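You operate a simulated robot arm through the tools that you are given. There is no shell and no other tool. Be economical: measure what you need, move in short steps, check, and stop when the job is done.

You are at the controls of a simulated two-armed robot. One attempt, no reset.

TASK
Carry the warm tray (45 C) from the batch oven to the cooling rest in both hands.
Fine: dial to OFF first; shut the drawer.
Where things are to end (x, y in the base frame): tray of brackets within 5 cm of [48, -70].
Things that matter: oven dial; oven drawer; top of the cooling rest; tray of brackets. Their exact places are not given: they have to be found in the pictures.

The check looks at the end state, three seconds after you hand in, the way a careful person would. Anything else that was tipped, shoved, dropped, spilled or broken makes it a failure.

THE ROBOT
Two 7-joint arms with two-finger parallel grippers on one trunk, on a base that drives. Base frame: it is fixed to the floor where the robot stands at the start and does not move with it; the origin is under the middle of the robot, x ahead of it, y to its left, z up; the surface under the hand at the start is at about z = 85. Units: cm, rad, N and s.
The left shoulder is at the start at [7, 13.3, 125.1], the right one opposite. With the tool pointing down near the work surface each hand reaches from about 10 to 64 cm from the robot's upright axis, wherever it stands, measured 20 degrees to its own side. Places, roughly: oven dial [50, -20, 110]; oven drawer [70, -20, 90]; top of the cooling rest [50, -70, 90]. Payload 1.57 kg a hand.
The tool frame of a hand sits at the grasp point between the pads (the TCP): z along the fingers, y along the line on which they close. The tips reach 3 cm beyond it. The gripper opens to 8 cm. The fingers are 1.7 cm wide and 1.2 cm thick; the gripper's body (4 by 8.2 cm) begins 8 cm behind the TCP.
Orientation is that of the tool frame in the base frame, as a unit quaternion [w, x, y, z]. With the fingers straight down and closing along the base's y, the tool's x points along the base's -x, its y along +y and its z along -z.

THE INTERFACE
- The arms move only by the tool apply_moves. It takes "left_rows", "right_rows" or both (then of equal length, played together; a hand with none holds still); each is a list of rows, each a list of 3 entries, a list of its own where there are three numbers: the turn, a rotation vector about the tool's x, y, z in rad, then the shift along the tool's x, y, z in cm, then the closure, from 0 (fully open) to 1 (shut). In form: [[[ax, ay, az], [x, y, z], grip], ...]. A call has 1 to 8 rows; each row shifts and turns the commanded pose from where the row before left it, along the tool's axes as they then stand. Rows are played at 5 a second. More than 5 cm and 0.15 rad between two rows, or a gripper value outside its range, and nothing of the call is played. A pose out of reach is approached as far as the arm can. The call stops where the force on the tool passes 40 N (or 10 N more than at its start, if that is more) or the arm is blocked; 0.2 s more then pass. Each finger travels about 15.3 cm/s and halts on what it meets, pressing with about 31 N; the grip force reading is that of the motor and also rises with nothing between the fingers. The clock runs only during rows and for 0.2 s after the last one: add rows that do not move to give the fingers time. It gives the time, the measured TCP pose, the force on the tool (base axes), the opening and the grip force at its end, in the units of the frame above (readings bear some noise), with the torque about the TCP (base axes, N m) and any sound that the robot's microphone picked up.
- Cameras (640 x 400 px; columns grow to the right, rows downward): "scene" is now at [12.86, -3.58, 147.72]; the picture's right is [-0.44, -0.90, 0.00], its down [-0.62, 0.30, -0.73] and it looks along [0.65, -0.32, -0.69] (base axes); focal length 214 px, centre (320, 200). "left" rides on the left gripper at [7.2, 0.7, -12.2] in its tool frame; the picture's right is [-0.09, 1.00, 0.00], its down [-0.84, -0.08, -0.54] and it looks along [-0.54, -0.05, 0.84] (tool axes); focal length 238 px, centre (320, 200). "right" rides on the right gripper at [7.2, -0.7, -12.2] in its tool frame; the picture's right is [0.09, 1.00, 0.00], its down [-0.84, 0.08, -0.54] and it looks along [-0.54, 0.05, 0.84] (tool axes); focal length 238 px, centre (320, 200).
- get_image(camera): a new picture of that camera. The clock stands still meanwhile.
- slide_trunk(by): slides the trunk up (or, below 0, down) by that many cm; the arms and the scene camera ride with it, the base frame stays. It gives what a move gives, with no picture.
- drive_base(legs): drives the robot by 1 to 6 legs, each [ahead, left, turn to the left] in cm, cm and rad, along the robot's own axes; the way and the turn of a leg run together, so that a leg with both is an arc; at most 150 cm and 3.142 rad a leg. The arms and the cameras ride along, it lands a little off, and it stops where it bumps. It gives what a move gives.
- turn_head(pan, tilt): turns the head with the scene camera to pan (to the left, within 1.501 rad either way) and tilt (down, from -0.506 to 1.204), counted from straight ahead of the robot. It gives what a move gives.
- pixel_to_xyz(camera, pixels): for up to 12 pixels [column, row] of the newest picture of that camera ("zoom" is the newest enlarged one), the place [x, y, z] in the base frame of the surface seen there, good to about 0.2 cm, but the place of the scene camera against the robot may be out by one fixed shift of up to 1.2 cm in any direction. The clock stands still meanwhile.
- close_up(camera, box): a new picture of the part [left, top, right, bottom] of that camera's present view, enlarged. The clock stands still meanwhile.
- sign_off(): hands the job in; it is judged then, once.

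Go step by step. Measure first, check grasps and placings, and put right what went wrong. The budget is 80 turns and 62 pictures, counting those below and the enlarged ones. Unless the task says otherwise, let go and move clear before handing in, and close with one line.

The tools are called after "Call:" as a command line: name --argument value ..., lists and objects as JSON in quotes. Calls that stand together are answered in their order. apply_moves: Moves the arms, as the interface text tells. Its arguments: {"type":"object","properties":{"left_rows":{"type":"array","items":{"type":"array"}},"right_rows":{"type":"array","items":{"type":"array"}}},"required":[]} The other tools are called the same way: slide_trunk (by) slides the trunk up or down; drive_base (legs) drives the base; turn_head (pan, tilt) turns the head that bears the scene camera; get_image (camera) takes a picture; pixel_to_xyz (camera, pixels) gives the place of the surface under pixels of a picture; close_up (camera, box) takes an enlarged picture of a part of a camera's view; sign_off () hands the job in.

At the start:

```text
t: 0.0
left_position: [39.05, -0.9, 133.8]
left_orientation: [-0.001, 0.0, 1.0, 0.0]
left_force: [0.0, 0.1, 1.0]
left_torque: [-0.01, -0.01, -0.02]
left_grip_width: 8.01
left_finger_force: 0.1
right_position: [29.18, -35.98, 130.64]
right_orientation: [0.0, -0.001, 1.0, -0.001]
right_force: [-0.1, -0.5, -0.1]
right_torque: [0.03, 0.0, -0.01]
right_grip_width: 7.99
right_finger_force: 0.1
trunk travel left (down, up): [-82.5, 11.5]
robot x, y, heading: [0.23, 0.19, -0.001]
head pan, tilt: [-0.459, 0.757]
```

scene: 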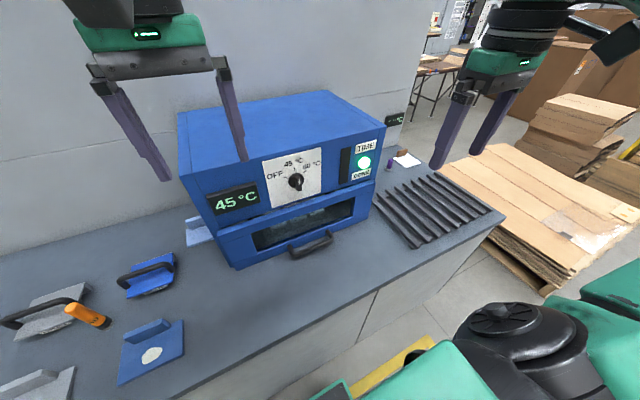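
right: 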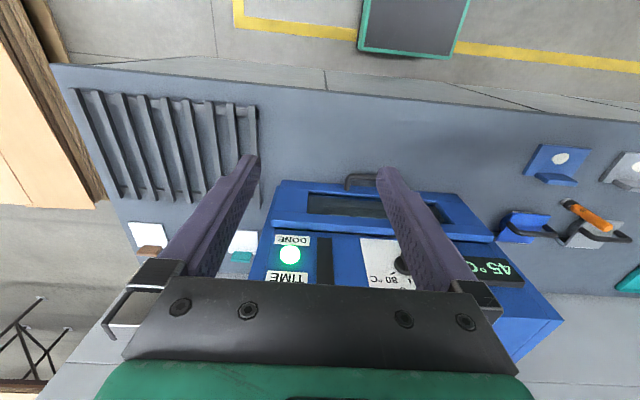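
left: 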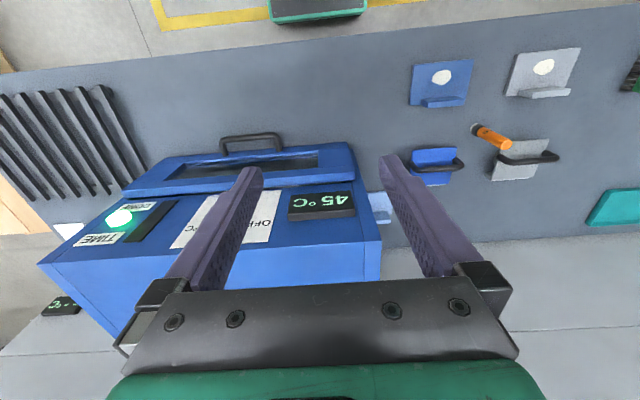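

The scene shows the oven with its dial near (296,181), the drawer handle near (312,245) and the slatted rest near (432,210). I'll take an enlarged view and measure these.

Call:
close_up --camera "scene" --box '[180, 80, 420, 280]'

Call:
pixel_to_xyz --camera "scene" --pixels '[[296, 181], [312, 245], [292, 252], [331, 237], [235, 268], [371, 212], [432, 210], [376, 196], [415, 248], [490, 210], [447, 176], [300, 290]]'

```text
2.00 times, centred on (300, 180) of scene
```

zoom: 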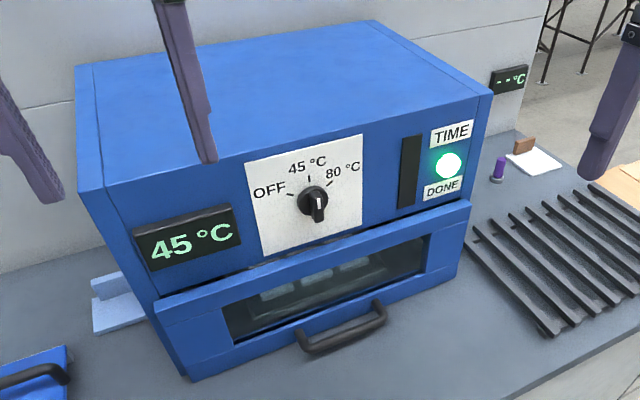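

```text
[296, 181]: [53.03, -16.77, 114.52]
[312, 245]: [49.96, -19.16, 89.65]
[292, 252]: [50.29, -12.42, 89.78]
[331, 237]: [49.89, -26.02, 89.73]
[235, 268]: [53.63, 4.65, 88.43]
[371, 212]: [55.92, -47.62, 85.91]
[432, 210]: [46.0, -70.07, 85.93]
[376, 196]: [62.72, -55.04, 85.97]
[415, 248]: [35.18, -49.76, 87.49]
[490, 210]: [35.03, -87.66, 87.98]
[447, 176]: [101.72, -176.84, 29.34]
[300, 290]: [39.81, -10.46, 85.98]
```

The enlarged view shows the knob at zoom (313,200) but not clearly which mark it points to. I'll look closer at the dial and the handle.

Call:
close_up --camera "scene" --box '[260, 145, 330, 205]'

Call:
pixel_to_xyz --camera "zoom" --pixels '[[100, 200], [320, 100], [500, 100], [320, 310], [330, 340], [340, 390], [150, 450], [560, 360], [260, 310], [400, 310], [330, 270], [320, 350]]'

Call:
close_up --camera "scene" --box '[220, 190, 380, 290]'

```text
6.67 times, centred on (295, 175) of scene
```

zoom: 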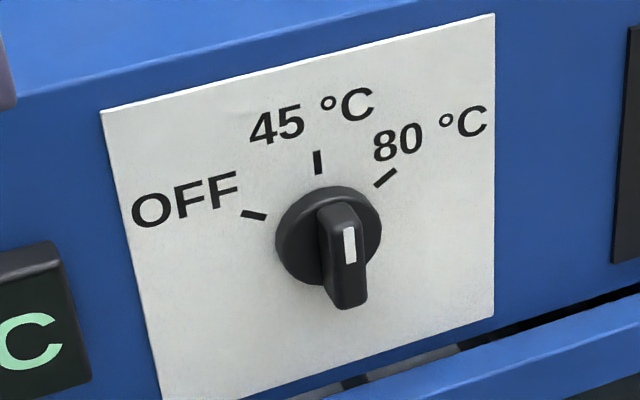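

```text
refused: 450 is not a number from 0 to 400
```

```text
4.00 times, centred on (300, 240) of scene
```

zoom: 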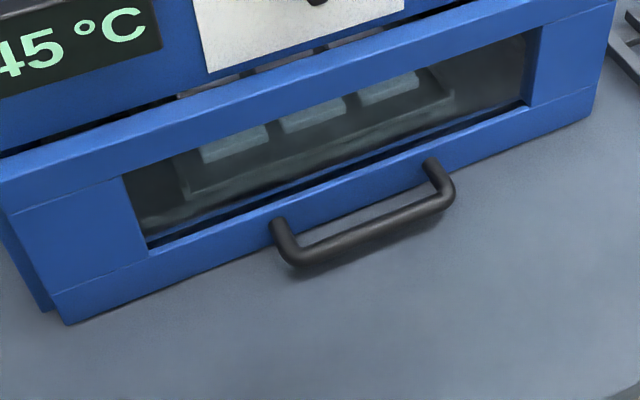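

The knob's bar stands vertical and points at 45, with OFF to the upper left. I'll measure the marks, the knob and the handle.

Call:
pixel_to_xyz --camera "scene" --pixels '[[299.5, 181.7], [284.5, 187], [285.1, 177.2], [294.5, 169.3], [304.8, 171.5], [297.3, 177.5], [299, 189], [289.5, 181], [312.5, 247.5], [296, 252.5], [328, 242], [310, 232]]'

Call:
pixel_to_xyz --camera "scene" --pixels '[[275, 232], [300, 226], [330, 218], [340, 213], [260, 245], [240, 250], [360, 215], [250, 190], [297, 217], [355, 150], [200, 180], [318, 96]]'

```text
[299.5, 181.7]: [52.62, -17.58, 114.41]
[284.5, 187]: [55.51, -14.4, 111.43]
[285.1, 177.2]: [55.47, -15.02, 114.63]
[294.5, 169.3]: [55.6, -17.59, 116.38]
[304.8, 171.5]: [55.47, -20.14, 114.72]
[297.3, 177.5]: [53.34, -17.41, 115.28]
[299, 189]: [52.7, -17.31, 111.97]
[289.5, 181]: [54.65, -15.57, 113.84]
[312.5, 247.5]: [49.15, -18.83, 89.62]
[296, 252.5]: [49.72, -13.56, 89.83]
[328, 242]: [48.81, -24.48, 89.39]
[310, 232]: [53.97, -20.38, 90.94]
```

```text
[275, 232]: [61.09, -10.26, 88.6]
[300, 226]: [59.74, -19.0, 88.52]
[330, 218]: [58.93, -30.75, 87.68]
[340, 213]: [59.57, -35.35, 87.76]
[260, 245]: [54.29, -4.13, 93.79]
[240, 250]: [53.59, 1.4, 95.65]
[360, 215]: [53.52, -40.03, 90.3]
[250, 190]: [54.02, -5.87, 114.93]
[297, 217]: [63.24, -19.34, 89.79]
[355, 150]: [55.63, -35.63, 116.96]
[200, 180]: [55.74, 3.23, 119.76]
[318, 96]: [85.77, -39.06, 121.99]
```

By the marks, the dial centre is about y -17.5, z 113.6, the plate is at x 55.5 and the knob front at x 52.6. OFF is about 68° counterclockwise from 45. I'll bring the right hand in front of the oven and begin pointing it forward, and move the left hand aside.

Call:
apply_moves --right_rows '[[[0, 0, 0], [-2.6, 3.7, 0], 0], [[0, 0, 0], [-2.6, 3.7, 0], 0], [[0, 0, 0], [-2.6, 3.7, 0], 0], [[0, 0, 0], [-2.6, 3.7, 0], 0], [[0, 0, 0], [-2.4, 3.7, 0], 0], [[0, -0.1428, 0], [0, 0, 0], 0], [[0, -0.1428, 0], [0, 0, 0], 0], [[0, -0.1428, 0], [0, 0, 0], 0]]' --left_rows '[[[0, 0, 0], [0, 3, 0], 0], [[0, 0, 0], [0, 3, 0], 0], [[0, 0, 0], [0, 3, 0], 0], [[0, 0, 0], [0, 3, 0], 0], [[0, 0, 0], [0, 0, 0], 0], [[0, 0, 0], [0, 0, 0], 0], [[0, 0, 0], [0, 0, 0], 0], [[0, 0, 0], [0, 0, 0], 0]]'

Call:
apply_moves --right_rows '[[[0, -0.1428, 0], [0, 0, 0], 0], [[0, -0.1428, 0], [0, 0, 0], 0], [[0, -0.1428, 0], [0, 0, 0], 0], [[0, -0.1428, 0], [0, 0, 0], 0], [[0, -0.1428, 0], [0, 0, 0], 0], [[0, -0.1428, 0], [0, 0, 0], 0], [[0, -0.1428, 0], [0, 0, 0], 0], [[0, -0.1428, 0], [0, 0, 0], 0]]'

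```text
t: 1.8
left_position: [38.98, 11.07, 133.74]
left_orientation: [0.001, 0.0, 1.0, 0.0]
left_force: [-0.3, 0.3, 0.5]
left_torque: [0.0, 0.0, 0.02]
left_grip_width: 7.99
left_finger_force: 0.0
right_position: [42.13, -17.38, 130.6]
right_orientation: [0.214, -0.001, 0.977, 0.001]
right_force: [-0.4, 1.1, 0.5]
right_torque: [-0.03, 0.04, 0.01]
right_grip_width: 7.98
right_finger_force: 0.2
trunk travel left (down, up): [-82.5, 11.5]
robot x, y, heading: [0.2, 0.09, 0.002]
head pan, tilt: [-0.459, 0.757]
```

```text
t: 3.6
left_position: [39.07, 11.03, 133.8]
left_orientation: [0.0, -0.001, 1.0, 0.0]
left_force: [-0.2, 0.0, 0.8]
left_torque: [0.01, -0.05, 0.0]
left_grip_width: 8.02
left_finger_force: 0.1
right_position: [44.7, -15.84, 134.77]
right_orientation: [0.52, 0.0, 0.854, 0.0]
right_force: [0.5, 0.2, 0.2]
right_torque: [0.02, -0.01, 0.0]
right_grip_width: 8.03
right_finger_force: 0.1
right hand out of reach, approached as far as the arm can: row 4, 5, 6, 7, 8
trunk travel left (down, up): [-82.5, 11.5]
robot x, y, heading: [0.01, 0.09, 0.003]
head pan, tilt: [-0.459, 0.757]
```

The right hand cannot reach the forward-pointing pose this close to the shoulder. I'll back the base up about 18 cm, which also leaves room for the drawer.

Call:
drive_base --legs '[[-18, 0, 0]]'

Call:
get_image --camera "scene"

```text
t: 5.1
left_position: [21.46, 11.23, 133.53]
left_orientation: [-0.002, -0.001, 1.0, 0.0]
left_force: [0.1, 0.5, 0.2]
left_torque: [0.0, 0.01, 0.06]
left_grip_width: 7.99
left_finger_force: 0.2
right_position: [27.02, -15.79, 134.69]
right_orientation: [0.518, -0.001, 0.855, 0.001]
right_force: [0.8, 0.2, -0.6]
right_torque: [0.01, 0.01, 0.02]
right_grip_width: 8.01
right_finger_force: 0.0
trunk travel left (down, up): [-82.5, 11.5]
robot x, y, heading: [-17.97, -0.27, 0.001]
head pan, tilt: [-0.459, 0.757]
```

```text
55 pictures are left
```

scene: 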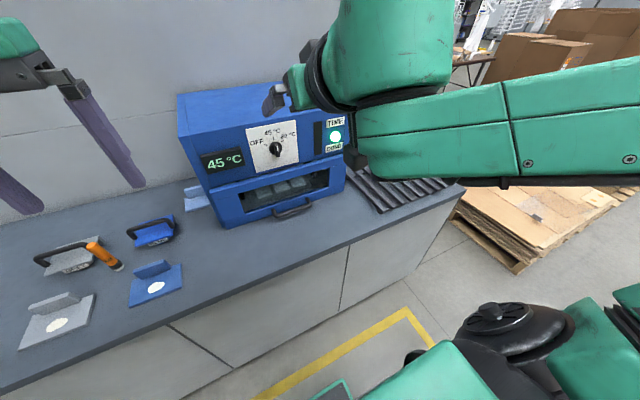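

The robot now stands at x -18 and the oven is clear ahead. I'll move the right hand forward and down in small steps and check the pose.

Call:
apply_moves --right_rows '[[[0, 0, 0], [2, 0, 4], 0], [[0, 0, 0], [2, 0, 4], 0]]'

```text
t: 5.7
left_position: [21.42, 11.13, 133.47]
left_orientation: [-0.002, -0.001, 1.0, 0.0]
left_force: [0.4, -0.6, 0.3]
left_torque: [-0.04, 0.05, 0.0]
left_grip_width: 8.0
left_finger_force: 0.2
right_position: [32.23, -15.82, 127.53]
right_orientation: [0.518, -0.001, 0.855, 0.001]
right_force: [-0.6, 1.0, -0.2]
right_torque: [0.02, -0.01, 0.01]
right_grip_width: 7.97
right_finger_force: 0.1
trunk travel left (down, up): [-82.5, 11.5]
robot x, y, heading: [-17.94, 0.12, -0.003]
head pan, tilt: [-0.459, 0.757]
```

The commanded pose matches the measured one. I'll finish levelling the hand (0.48 rad left) and bring it to the point in front of the dial.

Call:
apply_moves --right_rows '[[[0, -0.12, 0], [0, 0, 0], 0], [[0, -0.12, 0], [0, 0, 0], 0], [[0, -0.12, 0], [0, 0, 0], 0], [[0, -0.12, 0], [0, 0, 0], 0], [[0, 0, 0], [3.5, -0.42, 2.5], 0], [[0, 0, 0], [3.5, -0.42, 2.5], 0], [[0, 0, 0], [3.5, -0.42, 2.5], 0], [[0, 0, 0], [3.4, -0.42, 2.5], 0]]'

Call:
get_image --camera "right"

Call:
get_image --camera "scene"

```text
t: 7.5
left_position: [21.11, 11.12, 133.65]
left_orientation: [-0.001, -0.001, 1.0, 0.0]
left_force: [-0.1, -0.1, -0.6]
left_torque: [0.02, 0.02, -0.03]
left_grip_width: 7.99
left_finger_force: 0.1
right_position: [42.5, -17.44, 113.67]
right_orientation: [0.708, -0.002, 0.706, 0.001]
right_force: [-0.2, -0.3, -0.5]
right_torque: [0.0, -0.05, 0.03]
right_grip_width: 7.99
right_finger_force: 0.0
right hand out of reach, approached as far as the arm can: row 1, 2
trunk travel left (down, up): [-82.5, 11.5]
robot x, y, heading: [-17.86, -0.04, 0.006]
head pan, tilt: [-0.459, 0.757]
```

```text
54 pictures are left
```

right: 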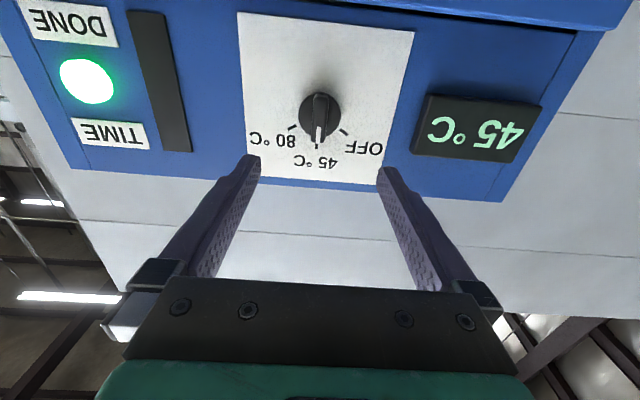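

```text
53 pictures are left
```

scene: 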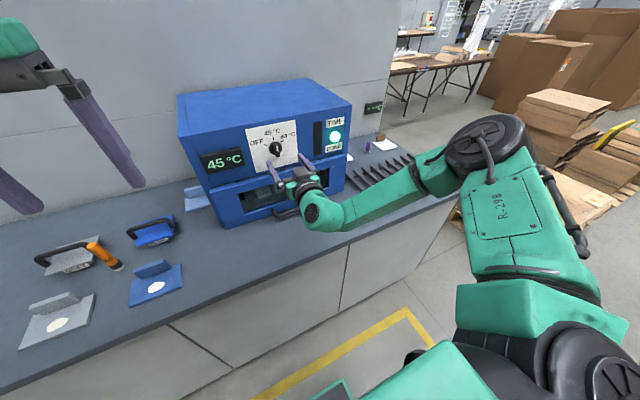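

Right camera: the knob is at about (320,117), upside down, and centred between the fingers. I'll measure it with this camera, which is free of the scene camera's shift.

Call:
pixel_to_xyz --camera "right" --pixels '[[320, 117], [319, 135], [320, 100], [316, 98], [319, 128], [305, 120], [337, 120], [317, 147], [343, 133], [292, 128], [321, 112], [253, 160]]'

Call:
close_up --camera "right" --box '[270, 80, 370, 160]'

```text
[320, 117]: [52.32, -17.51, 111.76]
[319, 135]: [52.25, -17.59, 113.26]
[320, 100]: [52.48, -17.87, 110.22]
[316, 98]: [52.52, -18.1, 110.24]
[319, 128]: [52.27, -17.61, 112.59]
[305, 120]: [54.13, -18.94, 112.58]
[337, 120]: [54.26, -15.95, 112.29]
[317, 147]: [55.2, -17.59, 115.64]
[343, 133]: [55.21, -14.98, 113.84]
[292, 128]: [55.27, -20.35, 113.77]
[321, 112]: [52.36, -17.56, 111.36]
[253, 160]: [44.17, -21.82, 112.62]
```

```text
5.00 times, centred on (320, 120) of right
```

zoom: 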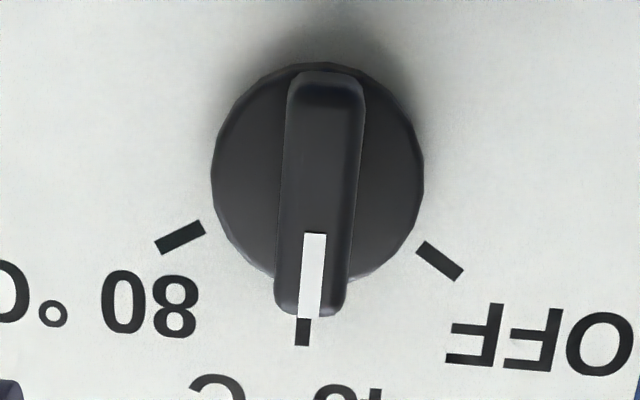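

The right camera puts the dial centre near (y -17.6, z 112.4), the bar front at x 52.3, the disc front at 54.2, and OFF about 60–69° counterclockwise. I'll close in on the bar with the hand open, then grip.

Call:
apply_moves --right_rows '[[[0, 0, 0], [1.25, -0.1, 2.5], 0], [[0, 0, 0], [0, 0, 2.5], 0], [[0, 0, 0], [0, 0, 2.0], 0], [[0, 0, 0], [0, 0, 1.2], 0], [[0, 0, 0], [0, 0, 0], 0.5], [[0, 0, 0], [0, 0, 0], 0.95], [[0, 0, 0], [0, 0, 0], 0.95]]'

Call:
get_image --camera "right"

```text
t: 9.1
left_position: [20.93, 11.09, 133.68]
left_orientation: [0.0, -0.001, 1.0, 0.001]
left_force: [0.4, -0.1, 0.7]
left_torque: [-0.02, 0.0, 0.0]
left_grip_width: 7.98
left_finger_force: 0.1
right_position: [49.18, -18.38, 113.91]
right_orientation: [0.707, -0.001, 0.707, 0.001]
right_force: [-0.1, -0.6, 0.4]
right_torque: [0.02, -0.02, 0.02]
right_grip_width: 0.39
right_finger_force: 0.1
right hand out of reach, approached as far as the arm can: row 3, 4
trunk travel left (down, up): [-82.5, 11.5]
robot x, y, heading: [-17.99, 0.12, -0.0]
head pan, tilt: [-0.459, 0.757]
```

```text
51 pictures are left
```

right: 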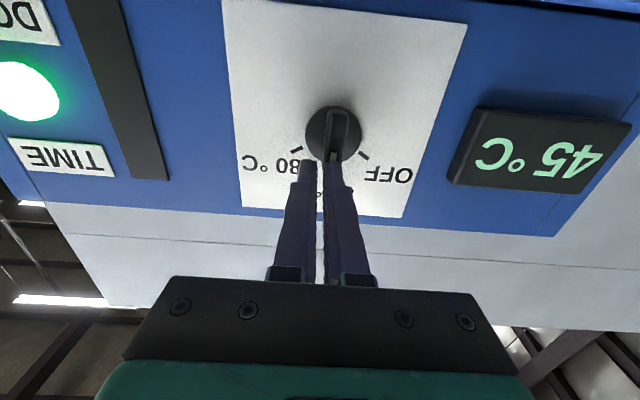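

The arm ran out of reach and the fingers closed in front of the bar. I'll open, back off 9 cm, drive the base 8 cm ahead and retry.

Call:
apply_moves --right_rows '[[[0, 0, 0], [0, 0, 0], 0], [[0, 0, 0], [0, 0, 0], 0], [[0, 0, 0], [0, 0, -3], 0], [[0, 0, 0], [0, 0, -4], 0], [[0, 0, 0], [0, 0, -4], 0]]'

Call:
drive_base --legs '[[8, 0, 0]]'

```text
t: 10.3
left_position: [20.74, 11.04, 133.78]
left_orientation: [0.0, -0.002, 1.0, 0.0]
left_force: [0.0, 0.4, -0.6]
left_torque: [-0.04, -0.03, 0.0]
left_grip_width: 7.99
left_finger_force: 0.1
right_position: [37.96, -18.54, 113.96]
right_orientation: [0.708, -0.001, 0.706, 0.001]
right_force: [-0.1, 0.2, 1.0]
right_torque: [0.0, 0.0, 0.02]
right_grip_width: 8.0
right_finger_force: 0.0
trunk travel left (down, up): [-82.5, 11.5]
robot x, y, heading: [-17.7, -0.09, 0.003]
head pan, tilt: [-0.459, 0.757]
```

```text
t: 11.4
left_position: [28.22, 11.15, 133.97]
left_orientation: [0.003, -0.001, 1.0, 0.0]
left_force: [0.1, -0.4, -0.4]
left_torque: [-0.02, -0.04, -0.01]
left_grip_width: 8.01
left_finger_force: 0.1
right_position: [45.41, -18.47, 114.16]
right_orientation: [0.709, -0.001, 0.705, 0.001]
right_force: [-0.8, 0.2, 0.8]
right_torque: [0.0, 0.04, 0.04]
right_grip_width: 8.0
right_finger_force: 0.0
trunk travel left (down, up): [-82.5, 11.5]
robot x, y, heading: [-10.55, 0.11, 0.005]
head pan, tilt: [-0.459, 0.757]
```

I'm now at (45.4, -18.5, 114.2). I'll step to (50.7, -17.6, 112.4) and grip.

Call:
apply_moves --right_rows '[[[0, 0, 0], [1.76, 0.87, 0], 0], [[0, 0, 0], [0, 0, 2.0], 0], [[0, 0, 0], [0, 0, 2.0], 0], [[0, 0, 0], [0, 0, 1.2], 0], [[0, 0, 0], [0, 0, 0], 0], [[0, 0, 0], [0, 0, 0], 0.5], [[0, 0, 0], [0, 0, 0], 0.9], [[0, 0, 0], [0, 0, 0], 0.9]]'

Call:
get_image --camera "right"

```text
t: 13.2
left_position: [28.78, 11.04, 133.74]
left_orientation: [0.001, -0.001, 1.0, 0.0]
left_force: [0.6, -0.4, 0.0]
left_torque: [0.02, 0.0, 0.03]
left_grip_width: 8.0
left_finger_force: 0.0
right_position: [51.29, -17.7, 112.17]
right_orientation: [0.708, -0.001, 0.706, 0.001]
right_force: [-1.4, -1.0, 0.2]
right_torque: [-0.01, -0.03, -0.11]
right_grip_width: 4.14
right_finger_force: 45.4
trunk travel left (down, up): [-82.5, 11.5]
robot x, y, heading: [-9.9, -0.03, 0.005]
head pan, tilt: [-0.459, 0.757]
```

```text
50 pictures are left
```

right: 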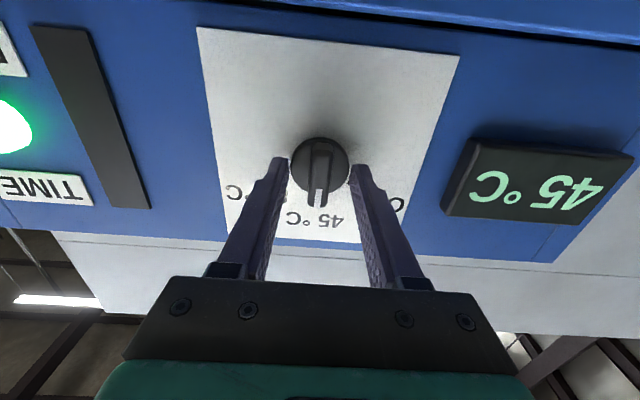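

The fingers stopped at 4.14 cm, so they are holding the disc rim rather than the bar. I'll open, back off 0.8 cm and close on the bar.

Call:
apply_moves --right_rows '[[[0, 0, 0], [0, 0, 0], 0.3], [[0, 0, 0], [0, 0, -0.8], 0.3], [[0, 0, 0], [0, 0, 0], 0.6], [[0, 0, 0], [0, 0, 0], 0.93], [[0, 0, 0], [0, 0, 0], 0.93], [[0, 0, 0], [0, 0, 0], 0.93]]'

Call:
get_image --camera "right"

```text
t: 14.6
left_position: [28.78, 11.04, 133.67]
left_orientation: [0.0, -0.002, 1.0, 0.0]
left_force: [-0.6, -0.2, -1.0]
left_torque: [0.03, 0.05, -0.02]
left_grip_width: 8.0
left_finger_force: 0.0
right_position: [50.43, -17.57, 112.12]
right_orientation: [0.708, 0.0, 0.706, 0.0]
right_force: [-1.6, -1.3, 0.3]
right_torque: [0.02, -0.17, -0.15]
right_grip_width: 1.38
right_finger_force: 30.2
trunk travel left (down, up): [-82.5, 11.5]
robot x, y, heading: [-10.09, -0.13, 0.004]
head pan, tilt: [-0.459, 0.757]
```

```text
49 pictures are left
```

right: 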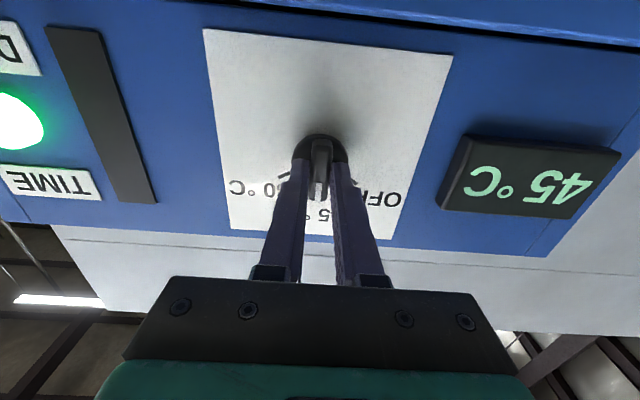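

The bar is gripped at 1.38 cm with 30 N. I'll roll the hand about tool -z by 1.05 rad to turn the dial towards OFF, then look.

Call:
apply_moves --right_rows '[[[0, 0, -0.15], [0, 0, 0], 0.93], [[0, 0, -0.15], [0, 0, 0], 0.93], [[0, 0, -0.15], [0, 0, 0], 0.93], [[0, 0, -0.15], [0, 0, 0], 0.93], [[0, 0, -0.15], [0, 0, 0], 0.93], [[0, 0, -0.15], [0, 0, 0], 0.93], [[0, 0, -0.15], [0, 0, 0], 0.93]]'

Call:
close_up --camera "right" --box '[200, 20, 480, 220]'

Call:
close_up --camera "scene" --box '[220, 80, 380, 200]'

```text
t: 16.2
left_position: [28.7, 11.16, 133.65]
left_orientation: [0.0, -0.001, 1.0, 0.0]
left_force: [0.4, 0.2, -0.5]
left_torque: [0.01, 0.0, -0.02]
left_grip_width: 8.01
left_finger_force: 0.1
right_position: [50.38, -17.64, 112.25]
right_orientation: [0.613, -0.355, 0.611, -0.354]
right_force: [2.8, -1.5, 4.2]
right_torque: [0.48, 0.11, -0.08]
right_grip_width: 1.36
right_finger_force: 29.7
trunk travel left (down, up): [-82.5, 11.5]
robot x, y, heading: [-9.83, 0.15, 0.001]
head pan, tilt: [-0.459, 0.757]
```

```text
2.00 times, centred on (340, 120) of right
```

zoom: 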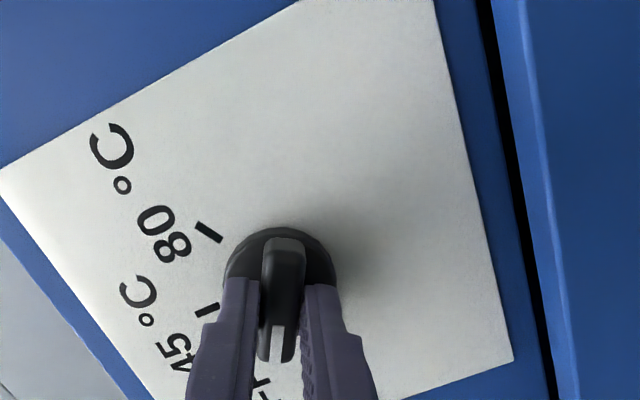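

```text
3.33 times, centred on (300, 140) of scene
```

zoom: 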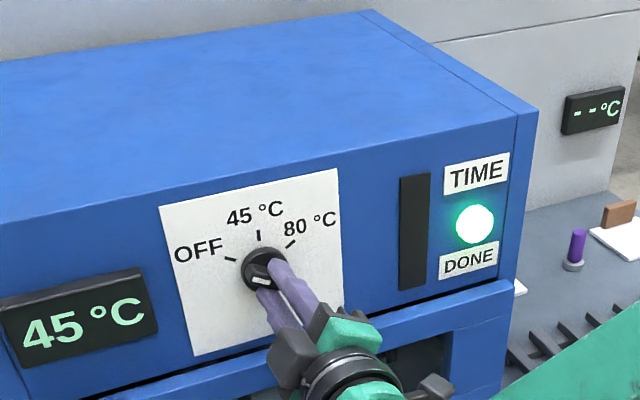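

The dial has turned about 60° and nearly lines up with OFF. I'll add a little more, release and back off to check.

Call:
apply_moves --right_rows '[[[0, 0, -0.08], [0, 0, 0], 0.93], [[0, 0, -0.06], [0, 0, 0], 0.93], [[0, 0, 0], [0, 0, 0], 0.93], [[0, 0, 0], [0, 0, 0], 0.3], [[0, 0, 0], [0, 0, 0], 0.3], [[0, 0, 0], [0, 0, -3], 0], [[0, 0, 0], [0, 0, -3], 0]]'

Call:
close_up --camera "scene" --box '[220, 80, 380, 200]'

Call:
close_up --camera "right" --box '[200, 20, 480, 220]'

```text
t: 17.8
left_position: [28.63, 10.98, 133.78]
left_orientation: [0.001, -0.001, 1.0, 0.0]
left_force: [1.0, 0.4, -0.5]
left_torque: [0.02, -0.02, -0.03]
left_grip_width: 8.0
left_finger_force: 0.1
right_position: [44.34, -17.7, 112.12]
right_orientation: [0.587, -0.397, 0.584, -0.396]
right_force: [-0.6, 0.2, 0.6]
right_torque: [0.02, 0.05, 0.03]
right_grip_width: 8.02
right_finger_force: 0.1
trunk travel left (down, up): [-82.5, 11.5]
robot x, y, heading: [-10.24, 0.08, 0.001]
head pan, tilt: [-0.459, 0.757]
```

```text
3.33 times, centred on (300, 140) of scene
```

zoom: 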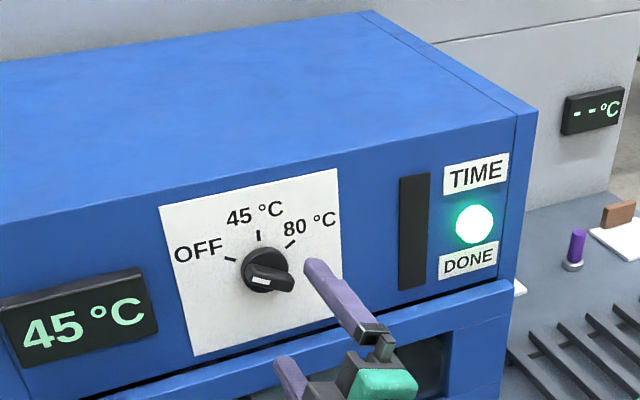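

```text
2.00 times, centred on (340, 120) of right
```

zoom: 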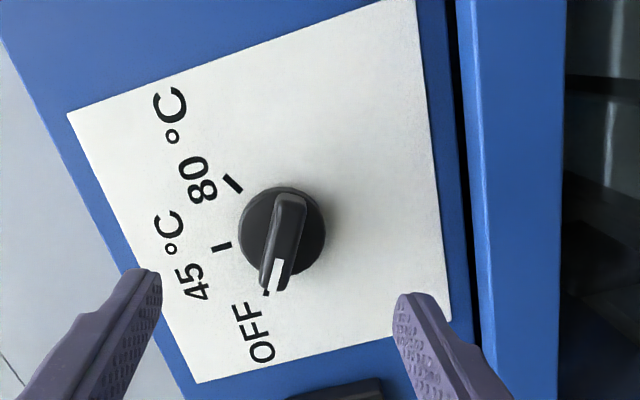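

The pointer now lines up with the OFF mark (zoom (265,290)), so the dial is done. Next I'll turn the right hand down with its fingers closing along x for the drawer handle.

Call:
apply_moves --right_rows '[[[0, 0, -0.13], [0, 0, -1], 0], [[0, 0, -0.125], [0, 0, -1], 0], [[0, 0, -0.125], [0, 0, 0], 0], [[-0.1428, 0, 0], [0, 0, 0], 0], [[-0.1428, 0, 0], [0, 0, 0], 0], [[-0.1428, 0, 0], [0, 0, 0], 0], [[-0.1428, 0, 0], [0, 0, 0], 0], [[-0.1428, 0, 0], [0, 0, 0], 0]]'

Call:
apply_moves --right_rows '[[[-0.1428, 0, 0], [0, 0, 0], 0], [[-0.1428, 0, 0], [0, 0, 0], 0], [[-0.1428, 0, 0], [0, 0, 0], 0], [[-0.1428, 0, 0], [0, 0, 0], 0], [[-0.1428, 0, 0], [0, 0, 0], 0], [[-0.1428, 0, 0], [0, 0, 0], 0], [[0, 0, 0], [0, 0, 0], 0]]'

Call:
get_image --camera "right"

```text
t: 19.6
left_position: [28.77, 11.18, 133.69]
left_orientation: [0.0, -0.001, 1.0, 0.0]
left_force: [0.7, -0.3, 0.5]
left_torque: [0.03, 0.02, 0.02]
left_grip_width: 8.02
left_finger_force: 0.0
right_position: [42.32, -17.5, 112.09]
right_orientation: [-0.295, 0.644, -0.642, 0.294]
right_force: [1.5, -0.3, 0.2]
right_torque: [0.0, -0.01, 0.0]
right_grip_width: 8.03
right_finger_force: 0.0
trunk travel left (down, up): [-82.5, 11.5]
robot x, y, heading: [-10.2, 0.04, 0.003]
head pan, tilt: [-0.459, 0.757]
```

```text
t: 21.2
left_position: [28.8, 11.05, 133.79]
left_orientation: [0.0, -0.001, 1.0, 0.0]
left_force: [0.3, 0.0, 0.4]
left_torque: [0.0, 0.01, -0.02]
left_grip_width: 8.01
left_finger_force: 0.0
right_position: [42.38, -17.72, 112.15]
right_orientation: [-0.001, 0.709, -0.706, -0.001]
right_force: [-1.0, 1.0, 0.0]
right_torque: [-0.01, -0.01, 0.0]
right_grip_width: 8.01
right_finger_force: 0.1
trunk travel left (down, up): [-82.5, 11.5]
robot x, y, heading: [-10.43, 0.05, 0.005]
head pan, tilt: [-0.459, 0.757]
```

```text
44 pictures are left
```

right: 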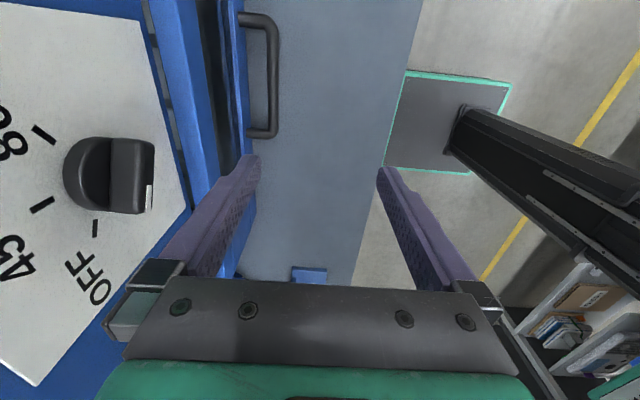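

The right hand points down and the handle shows at (273,75). I'll measure it with this camera.

Call:
pixel_to_xyz --camera "right" --pixels '[[273, 75], [273, 40], [273, 110], [268, 75], [278, 75], [252, 18], [258, 133], [238, 75], [330, 100], [245, 60]]'

```text
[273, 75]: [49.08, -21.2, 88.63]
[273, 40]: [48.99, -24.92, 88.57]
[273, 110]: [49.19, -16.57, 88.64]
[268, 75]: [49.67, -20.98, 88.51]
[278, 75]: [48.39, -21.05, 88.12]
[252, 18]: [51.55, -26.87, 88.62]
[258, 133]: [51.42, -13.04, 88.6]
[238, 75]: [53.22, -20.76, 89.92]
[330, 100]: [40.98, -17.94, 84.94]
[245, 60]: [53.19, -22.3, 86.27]
```

The bar lies at x 49.05, y -25 to -14, top z 88.6, with the door at x 53.2 and the counter at 84.95. I'll descend in front of it with the fingers part open, then place the far finger behind the bar at y -22 so the body stays clear of the knob.

Call:
apply_moves --right_rows '[[[0, 0, 0], [1.1, 0, 4.75], 0.4], [[0, 0, 0], [1.1, 0, 4.75], 0.4], [[0, 0, 0], [1.1, 0, 4.75], 0.4], [[0, 0, 0], [1.0, 0, 4.75], 0.4], [[0, 0, 0], [0, -2.8, 0], 0.4], [[0, 0, 0], [0, -2.8, 0], 0.4], [[0, 0, 0], [0, 0, 0], 0.4]]'

Call:
get_image --camera "right"

```text
t: 22.8
left_position: [28.88, 11.2, 133.74]
left_orientation: [0.0, -0.001, 1.0, 0.0]
left_force: [-0.1, 0.6, 0.1]
left_torque: [0.02, -0.01, 0.02]
left_grip_width: 8.01
left_finger_force: 0.1
right_position: [42.66, -23.89, 96.54]
right_orientation: [-0.003, 0.708, -0.706, 0.001]
right_force: [-0.8, -0.4, 0.5]
right_torque: [-0.01, -0.02, 0.0]
right_grip_width: 4.8
right_finger_force: 0.0
right hand out of reach, approached as far as the arm can: row 4, 5, 6
trunk travel left (down, up): [-82.5, 11.5]
robot x, y, heading: [-10.69, -0.12, 0.002]
head pan, tilt: [-0.459, 0.757]
```

```text
43 pictures are left
```

right: 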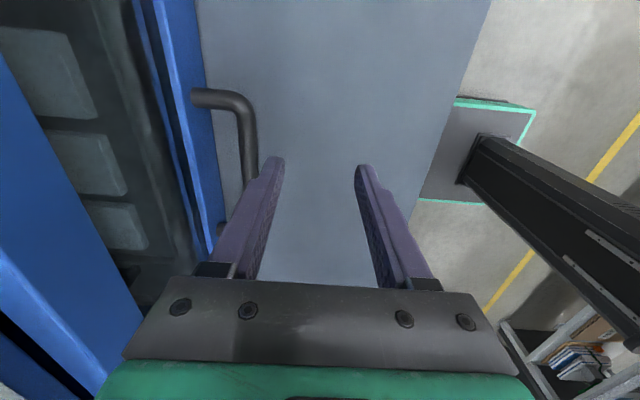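

The arm is at its lower reach limit at z 96.5. I'll raise the hand 6 cm relative to the trunk, then slide the trunk down 10 cm.

Call:
apply_moves --right_rows '[[[0, 0, 0], [-0.6, 0, -3], 0.4], [[0, 0, 0], [-0.6, 0, -3], 0.4]]'

Call:
slide_trunk --by -10

```text
t: 23.4
left_position: [28.75, 11.18, 133.78]
left_orientation: [0.001, 0.0, 1.0, 0.0]
left_force: [0.7, 0.7, -0.4]
left_torque: [-0.01, -0.05, -0.02]
left_grip_width: 8.02
left_finger_force: 0.0
right_position: [42.38, -22.74, 102.72]
right_orientation: [-0.001, 0.708, -0.706, 0.0]
right_force: [0.3, 0.4, 0.2]
right_torque: [0.02, 0.03, 0.02]
right_grip_width: 4.8
right_finger_force: 0.1
trunk travel left (down, up): [-82.5, 11.5]
robot x, y, heading: [-9.92, -0.05, 0.004]
head pan, tilt: [-0.459, 0.757]
```

```text
t: 24.7
left_position: [28.79, 11.07, 123.79]
left_orientation: [-0.001, -0.001, 1.0, 0.0]
left_force: [-0.1, -0.4, 0.3]
left_torque: [-0.01, 0.02, 0.0]
left_grip_width: 8.01
left_finger_force: 0.1
right_position: [42.54, -22.65, 92.55]
right_orientation: [-0.001, 0.708, -0.707, -0.001]
right_force: [-0.5, -0.8, 0.0]
right_torque: [-0.03, 0.01, 0.06]
right_grip_width: 4.81
right_finger_force: 0.0
trunk travel left (down, up): [-72.5, 21.5]
robot x, y, heading: [-9.97, -0.08, -0.001]
head pan, tilt: [-0.459, 0.757]
```

Now at (42.5, -22.65, 92.5). I'll go forward 5.5 cm over the bar, then down 3.5 cm.

Call:
apply_moves --right_rows '[[[0, 0, 0], [-0.3, -2.8, 0], 0.4], [[0, 0, 0], [-0.3, -2.7, 0], 0.4], [[0, 0, 0], [0, 0, 0], 0.4], [[0, 0, 0], [0, 0, 1.7], 0.4], [[0, 0, 0], [0, 0, 1.7], 0.4], [[0, 0, 0], [0, 0, 0], 0.4]]'

Call:
get_image --camera "right"

Call:
get_image --camera "scene"

```text
t: 26.1
left_position: [28.87, 11.08, 123.67]
left_orientation: [0.001, 0.0, 1.0, 0.0]
left_force: [0.2, 0.4, 0.4]
left_torque: [-0.01, 0.02, 0.03]
left_grip_width: 8.0
left_finger_force: 0.0
right_position: [44.31, -23.34, 90.33]
right_orientation: [-0.003, 0.708, -0.707, 0.002]
right_force: [0.2, 0.2, -0.4]
right_torque: [0.02, 0.0, -0.01]
right_grip_width: 4.81
right_finger_force: 0.1
right hand out of reach, approached as far as the arm can: row 1, 2, 4, 5
trunk travel left (down, up): [-72.5, 21.5]
robot x, y, heading: [-10.23, -0.03, 0.001]
head pan, tilt: [-0.459, 0.757]
```

```text
42 pictures are left
```

right: 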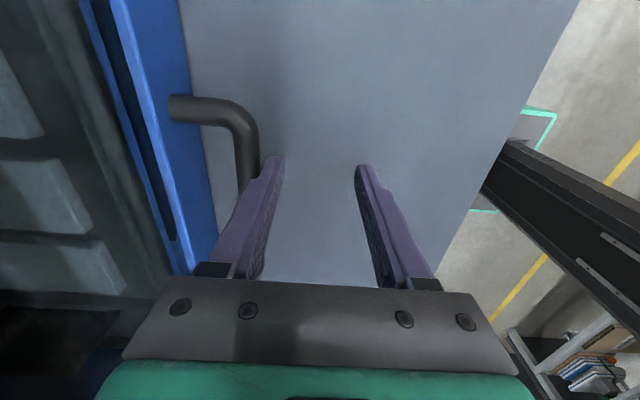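

```text
41 pictures are left
```

scene: 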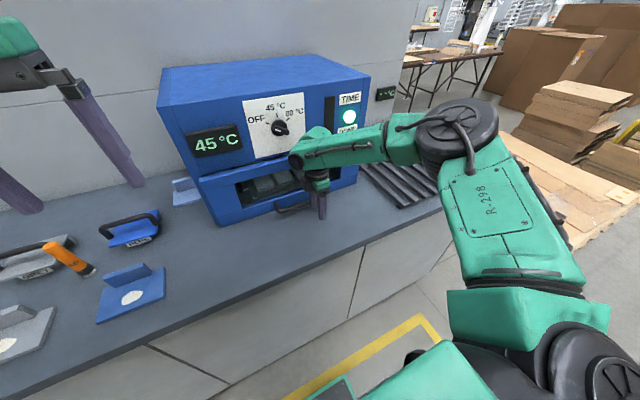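

The arm reaches its limit at x 44.3. I'll lift the hand, draw it back 5 cm and drive the base 8 cm ahead.

Call:
apply_moves --right_rows '[[[0, 0, 0], [0, 0, -2.5], 0.4], [[0, 0, 0], [0, 2.5, 0], 0.4], [[0, 0, 0], [0, 2.5, 0], 0.4]]'

Call:
drive_base --legs '[[8, 0, 0]]'

```text
t: 26.9
left_position: [28.76, 11.07, 123.73]
left_orientation: [0.0, -0.001, 1.0, 0.0]
left_force: [0.1, -0.9, 0.0]
left_torque: [0.0, -0.02, -0.02]
left_grip_width: 8.02
left_finger_force: 0.1
right_position: [39.18, -23.39, 92.86]
right_orientation: [-0.002, 0.708, -0.707, 0.001]
right_force: [-0.5, -0.3, 0.2]
right_torque: [0.02, -0.02, 0.03]
right_grip_width: 4.81
right_finger_force: 0.1
trunk travel left (down, up): [-72.5, 21.5]
robot x, y, heading: [-10.0, -0.36, 0.004]
head pan, tilt: [-0.459, 0.757]
```

```text
t: 28.0
left_position: [36.51, 11.18, 123.88]
left_orientation: [0.001, 0.0, 1.0, 0.0]
left_force: [0.0, 0.2, 1.3]
left_torque: [-0.03, -0.02, 0.01]
left_grip_width: 7.98
left_finger_force: 0.1
right_position: [47.17, -23.24, 93.01]
right_orientation: [-0.002, 0.708, -0.706, 0.002]
right_force: [-0.8, 0.3, 0.0]
right_torque: [-0.02, 0.01, -0.02]
right_grip_width: 4.8
right_finger_force: 0.0
trunk travel left (down, up): [-72.5, 21.5]
robot x, y, heading: [-2.16, -0.15, -0.0]
head pan, tilt: [-0.459, 0.757]
```

Now I'm over the bar at (47.2, -23.2, 93.0). I'll centre to x 48.3, y -22 and go down to z 89.

Call:
apply_moves --right_rows '[[[0, 0, 0], [-1.2, -1.1, 0], 0.4], [[0, 0, 0], [0, 0, 0], 0.4], [[0, 0, 0], [0, 0, 2], 0.4], [[0, 0, 0], [0, 0, 2], 0.4], [[0, 0, 0], [0, 0, 0], 0.4]]'

Call:
get_image --camera "right"

```text
t: 29.2
left_position: [36.7, 11.27, 123.82]
left_orientation: [0.001, 0.0, 1.0, 0.001]
left_force: [0.4, -0.5, -0.1]
left_torque: [0.0, 0.02, 0.04]
left_grip_width: 8.0
left_finger_force: 0.1
right_position: [48.4, -22.02, 88.85]
right_orientation: [-0.002, 0.708, -0.706, 0.001]
right_force: [-0.3, -0.5, -0.3]
right_torque: [-0.02, -0.01, -0.03]
right_grip_width: 4.79
right_finger_force: 0.1
trunk travel left (down, up): [-72.5, 21.5]
robot x, y, heading: [-2.04, 0.22, -0.004]
head pan, tilt: [-0.459, 0.757]
```

```text
40 pictures are left
```

right: 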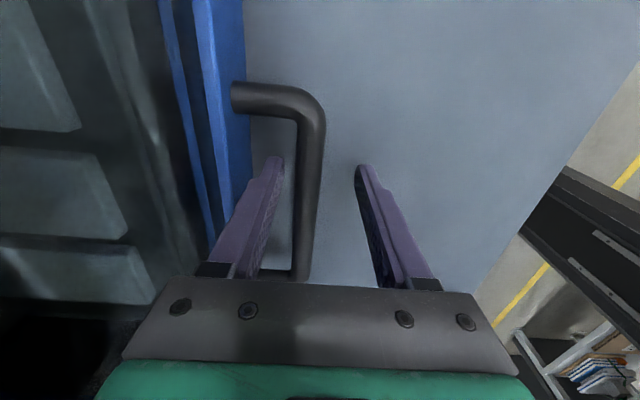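

The bar is between the fingers. I'll close on it and pull the drawer out gently by 6 cm first.

Call:
apply_moves --right_rows '[[[0, 0, 0], [0, -0.5, 0], 0.8], [[0, 0, 0], [0, 0, 0], 0.92], [[0, 0, 0], [0, 0, 0], 0.92], [[0, 0, 0], [0, 1.5, 0], 0.92], [[0, 0, 0], [0, 1.5, 0], 0.92], [[0, 0, 0], [0, 1.5, 0], 0.92], [[0, 0, 0], [0, 1.5, 0], 0.92]]'

```text
t: 30.8
left_position: [36.65, 11.22, 123.74]
left_orientation: [0.001, -0.001, 1.0, 0.0]
left_force: [-0.5, 0.6, -1.2]
left_torque: [-0.02, -0.01, 0.01]
left_grip_width: 8.01
left_finger_force: 0.1
right_position: [42.73, -22.06, 88.85]
right_orientation: [-0.001, 0.708, -0.706, -0.001]
right_force: [-2.6, 4.7, -7.4]
right_torque: [-0.05, -0.07, 0.23]
right_grip_width: 1.59
right_finger_force: 31.7
trunk travel left (down, up): [-72.5, 21.5]
robot x, y, heading: [-2.13, -0.4, 0.004]
head pan, tilt: [-0.459, 0.757]
```

The drawer slides with little force (2.6 N). I'll pull 14 cm more and look.

Call:
apply_moves --right_rows '[[[0, 0, 0], [0, 2, 0], 0.92], [[0, 0, 0], [0, 2, 0], 0.92], [[0, 0, 0], [0, 2, 0], 0.92], [[0, 0, 0], [0, 2, 0], 0.92], [[0, 0, 0], [0, 2, 0], 0.92], [[0, 0, 0], [0, 2, 0], 0.92], [[0, 0, 0], [0, 2, 0], 0.92]]'

Call:
get_image --camera "scene"

```text
t: 32.4
left_position: [36.84, 11.26, 123.72]
left_orientation: [0.0, 0.0, 1.0, -0.001]
left_force: [0.2, -0.5, 0.2]
left_torque: [0.02, 0.01, -0.01]
left_grip_width: 8.02
left_finger_force: 0.0
right_position: [31.86, -21.98, 88.91]
right_orientation: [0.0, 0.707, -0.707, -0.001]
right_force: [-0.8, 8.4, -10.4]
right_torque: [0.29, 0.12, 0.24]
right_grip_width: 1.61
right_finger_force: 31.1
right hand out of reach, approached as far as the arm can: row 6, 7
trunk travel left (down, up): [-72.5, 21.5]
robot x, y, heading: [-1.8, -0.03, 0.002]
head pan, tilt: [-0.459, 0.757]
```

```text
39 pictures are left
```

scene: 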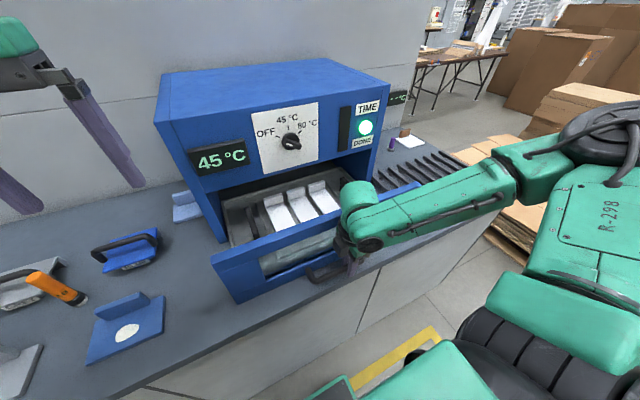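

The drawer is out about 17 cm and the tray with its brackets shows around (290,210). I'll enlarge to see the tray's extent and handles.

Call:
close_up --camera "scene" --box '[200, 160, 400, 290]'

Call:
get_image --camera "right"

```text
3.08 times, centred on (300, 225) of scene
```

zoom: 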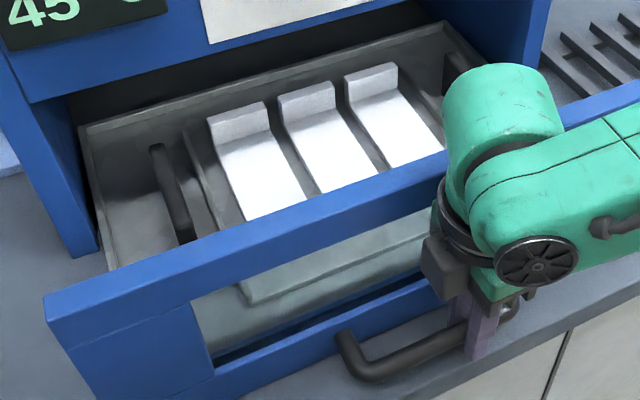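

```text
37 pictures are left
```

right: 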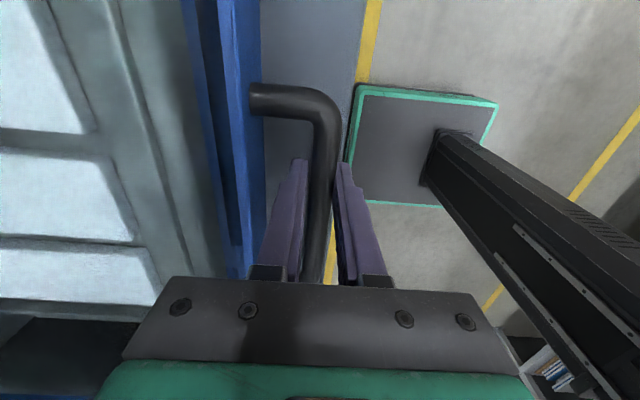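

The tray has a bar handle at each end: left at zoom (170,190) and right at (455,70), both running along x. I'll measure them.

Call:
close_up --camera "scene" --box '[200, 160, 400, 285]'

Call:
pixel_to_xyz --camera "zoom" --pixels '[[155, 150], [168, 190], [187, 235], [447, 60], [460, 70], [80, 130], [420, 30], [60, 300], [350, 350], [190, 160], [110, 255], [400, 145]]'

```text
3.20 times, centred on (300, 222) of scene
```

zoom: 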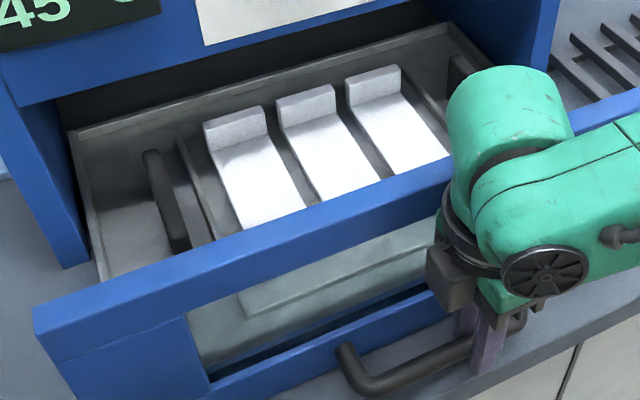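

```text
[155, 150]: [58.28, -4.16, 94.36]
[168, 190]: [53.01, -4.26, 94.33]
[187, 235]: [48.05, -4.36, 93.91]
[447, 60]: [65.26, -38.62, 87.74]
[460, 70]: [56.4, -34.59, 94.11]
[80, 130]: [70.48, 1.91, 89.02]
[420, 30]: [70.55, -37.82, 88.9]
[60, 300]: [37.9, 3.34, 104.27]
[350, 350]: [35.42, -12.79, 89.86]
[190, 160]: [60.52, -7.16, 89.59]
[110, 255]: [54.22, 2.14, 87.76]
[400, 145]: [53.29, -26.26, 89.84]
```

The handles' middle is still at x 53, under the oven front at x 55, so the drawer must come out further. I'll pull by driving the base back while holding the handle.

Call:
drive_base --legs '[[-6, 0, 0]]'

Call:
get_image --camera "scene"

```text
t: 33.3
left_position: [31.2, 11.19, 123.56]
left_orientation: [-0.001, -0.001, 1.0, -0.001]
left_force: [0.2, -0.3, -1.3]
left_torque: [0.0, -0.01, 0.01]
left_grip_width: 8.01
left_finger_force: 0.0
right_position: [26.33, -22.15, 88.96]
right_orientation: [-0.001, 0.708, -0.706, 0.003]
right_force: [3.5, 3.0, 6.3]
right_torque: [-0.1, -0.17, 0.22]
right_grip_width: 1.57
right_finger_force: 31.4
trunk travel left (down, up): [-72.5, 21.5]
robot x, y, heading: [-8.26, -0.02, 0.004]
head pan, tilt: [-0.459, 0.757]
```

```text
35 pictures are left
```

scene: 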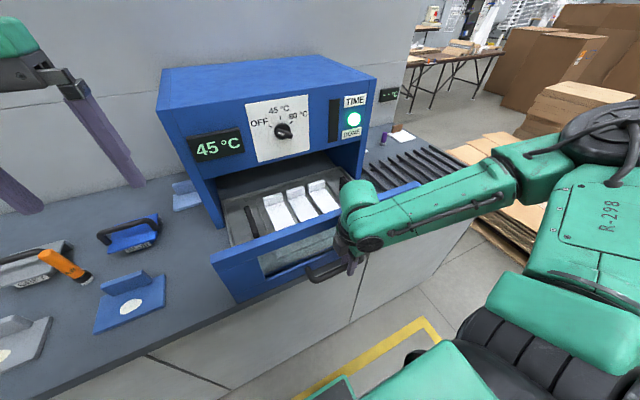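

The drawer moved another 5.5 cm, so the handles' middle is near x 47.5, with no stop felt. I'll pull 3 cm more.

Call:
drive_base --legs '[[-3, 0, 0]]'

```text
t: 34.2
left_position: [28.36, 11.22, 123.61]
left_orientation: [-0.001, -0.001, 1.0, 0.0]
left_force: [-0.5, 0.0, 0.2]
left_torque: [0.02, 0.07, 0.02]
left_grip_width: 8.01
left_finger_force: 0.0
right_position: [23.55, -21.98, 89.1]
right_orientation: [-0.004, 0.708, -0.706, 0.004]
right_force: [2.6, 3.7, 0.9]
right_torque: [0.56, -0.1, 0.23]
right_grip_width: 1.57
right_finger_force: 31.2
trunk travel left (down, up): [-72.5, 21.5]
robot x, y, heading: [-10.75, 0.03, 0.006]
head pan, tilt: [-0.459, 0.757]
```

The drawer is now out about 25 cm, with the handles' middle near x 44. I'll release the bar, rise and roll the hand back to closing along y.

Call:
apply_moves --right_rows '[[[0, 0, 0], [0, 0.3, 0], 0.4], [[0, 0, 0], [0, 0.2, 0], 0.4], [[0, 0, 0], [0, 0, -4], 0.4], [[0, 0, 0], [0, 0, -5], 0.4], [[0, 0, 0], [0, 0, -5], 0.4], [[0, 0, 0], [0, 0, -5], 0.4], [[0, 0, 0], [0, 0, -4], 0.4]]'

Call:
apply_moves --right_rows '[[[0, 0, 0.1428], [1, 0, 0], 0], [[0, 0, 0.1428], [1, 0, 0], 0], [[0, 0, 0.1428], [1, 0, 0], 0], [[0, 0, 0.1428], [0, 0, 0], 0], [[0, 0, 0.1428], [0, 0, 0], 0], [[0, 0, 0.1428], [0, 0, 0], 0], [[0, 0, 0.1428], [0, 0, 0], 0], [[0, 0, 0.1428], [0, 0, 0], 0]]'

Call:
get_image --camera "scene"

```text
t: 35.8
left_position: [27.92, 11.21, 123.74]
left_orientation: [0.0, -0.002, 1.0, 0.0]
left_force: [1.1, 0.2, -0.6]
left_torque: [-0.01, 0.01, 0.0]
left_grip_width: 7.99
left_finger_force: 0.1
right_position: [23.49, -22.25, 110.73]
right_orientation: [-0.005, 0.708, -0.706, 0.006]
right_force: [0.5, 0.7, 0.5]
right_torque: [-0.02, -0.01, 0.0]
right_grip_width: 4.82
right_finger_force: 0.0
right hand out of reach, approached as far as the arm can: row 3
trunk travel left (down, up): [-72.5, 21.5]
robot x, y, heading: [-11.17, 0.04, 0.001]
head pan, tilt: [-0.459, 0.757]
```

```text
t: 37.6
left_position: [27.96, 11.19, 123.73]
left_orientation: [-0.001, -0.001, 1.0, 0.0]
left_force: [-0.6, -0.1, 0.0]
left_torque: [0.01, 0.0, 0.0]
left_grip_width: 8.02
left_finger_force: 0.0
right_position: [23.2, -25.12, 110.86]
right_orientation: [0.006, -0.213, 0.977, -0.001]
right_force: [0.3, 0.2, 0.4]
right_torque: [0.03, 0.03, 0.02]
right_grip_width: 8.02
right_finger_force: 0.1
trunk travel left (down, up): [-72.5, 21.5]
robot x, y, heading: [-10.68, -0.34, 0.003]
head pan, tilt: [-0.459, 0.757]
```

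```text
34 pictures are left
```

scene: 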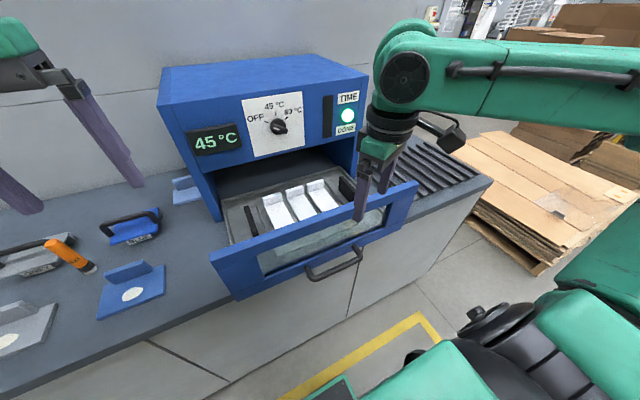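

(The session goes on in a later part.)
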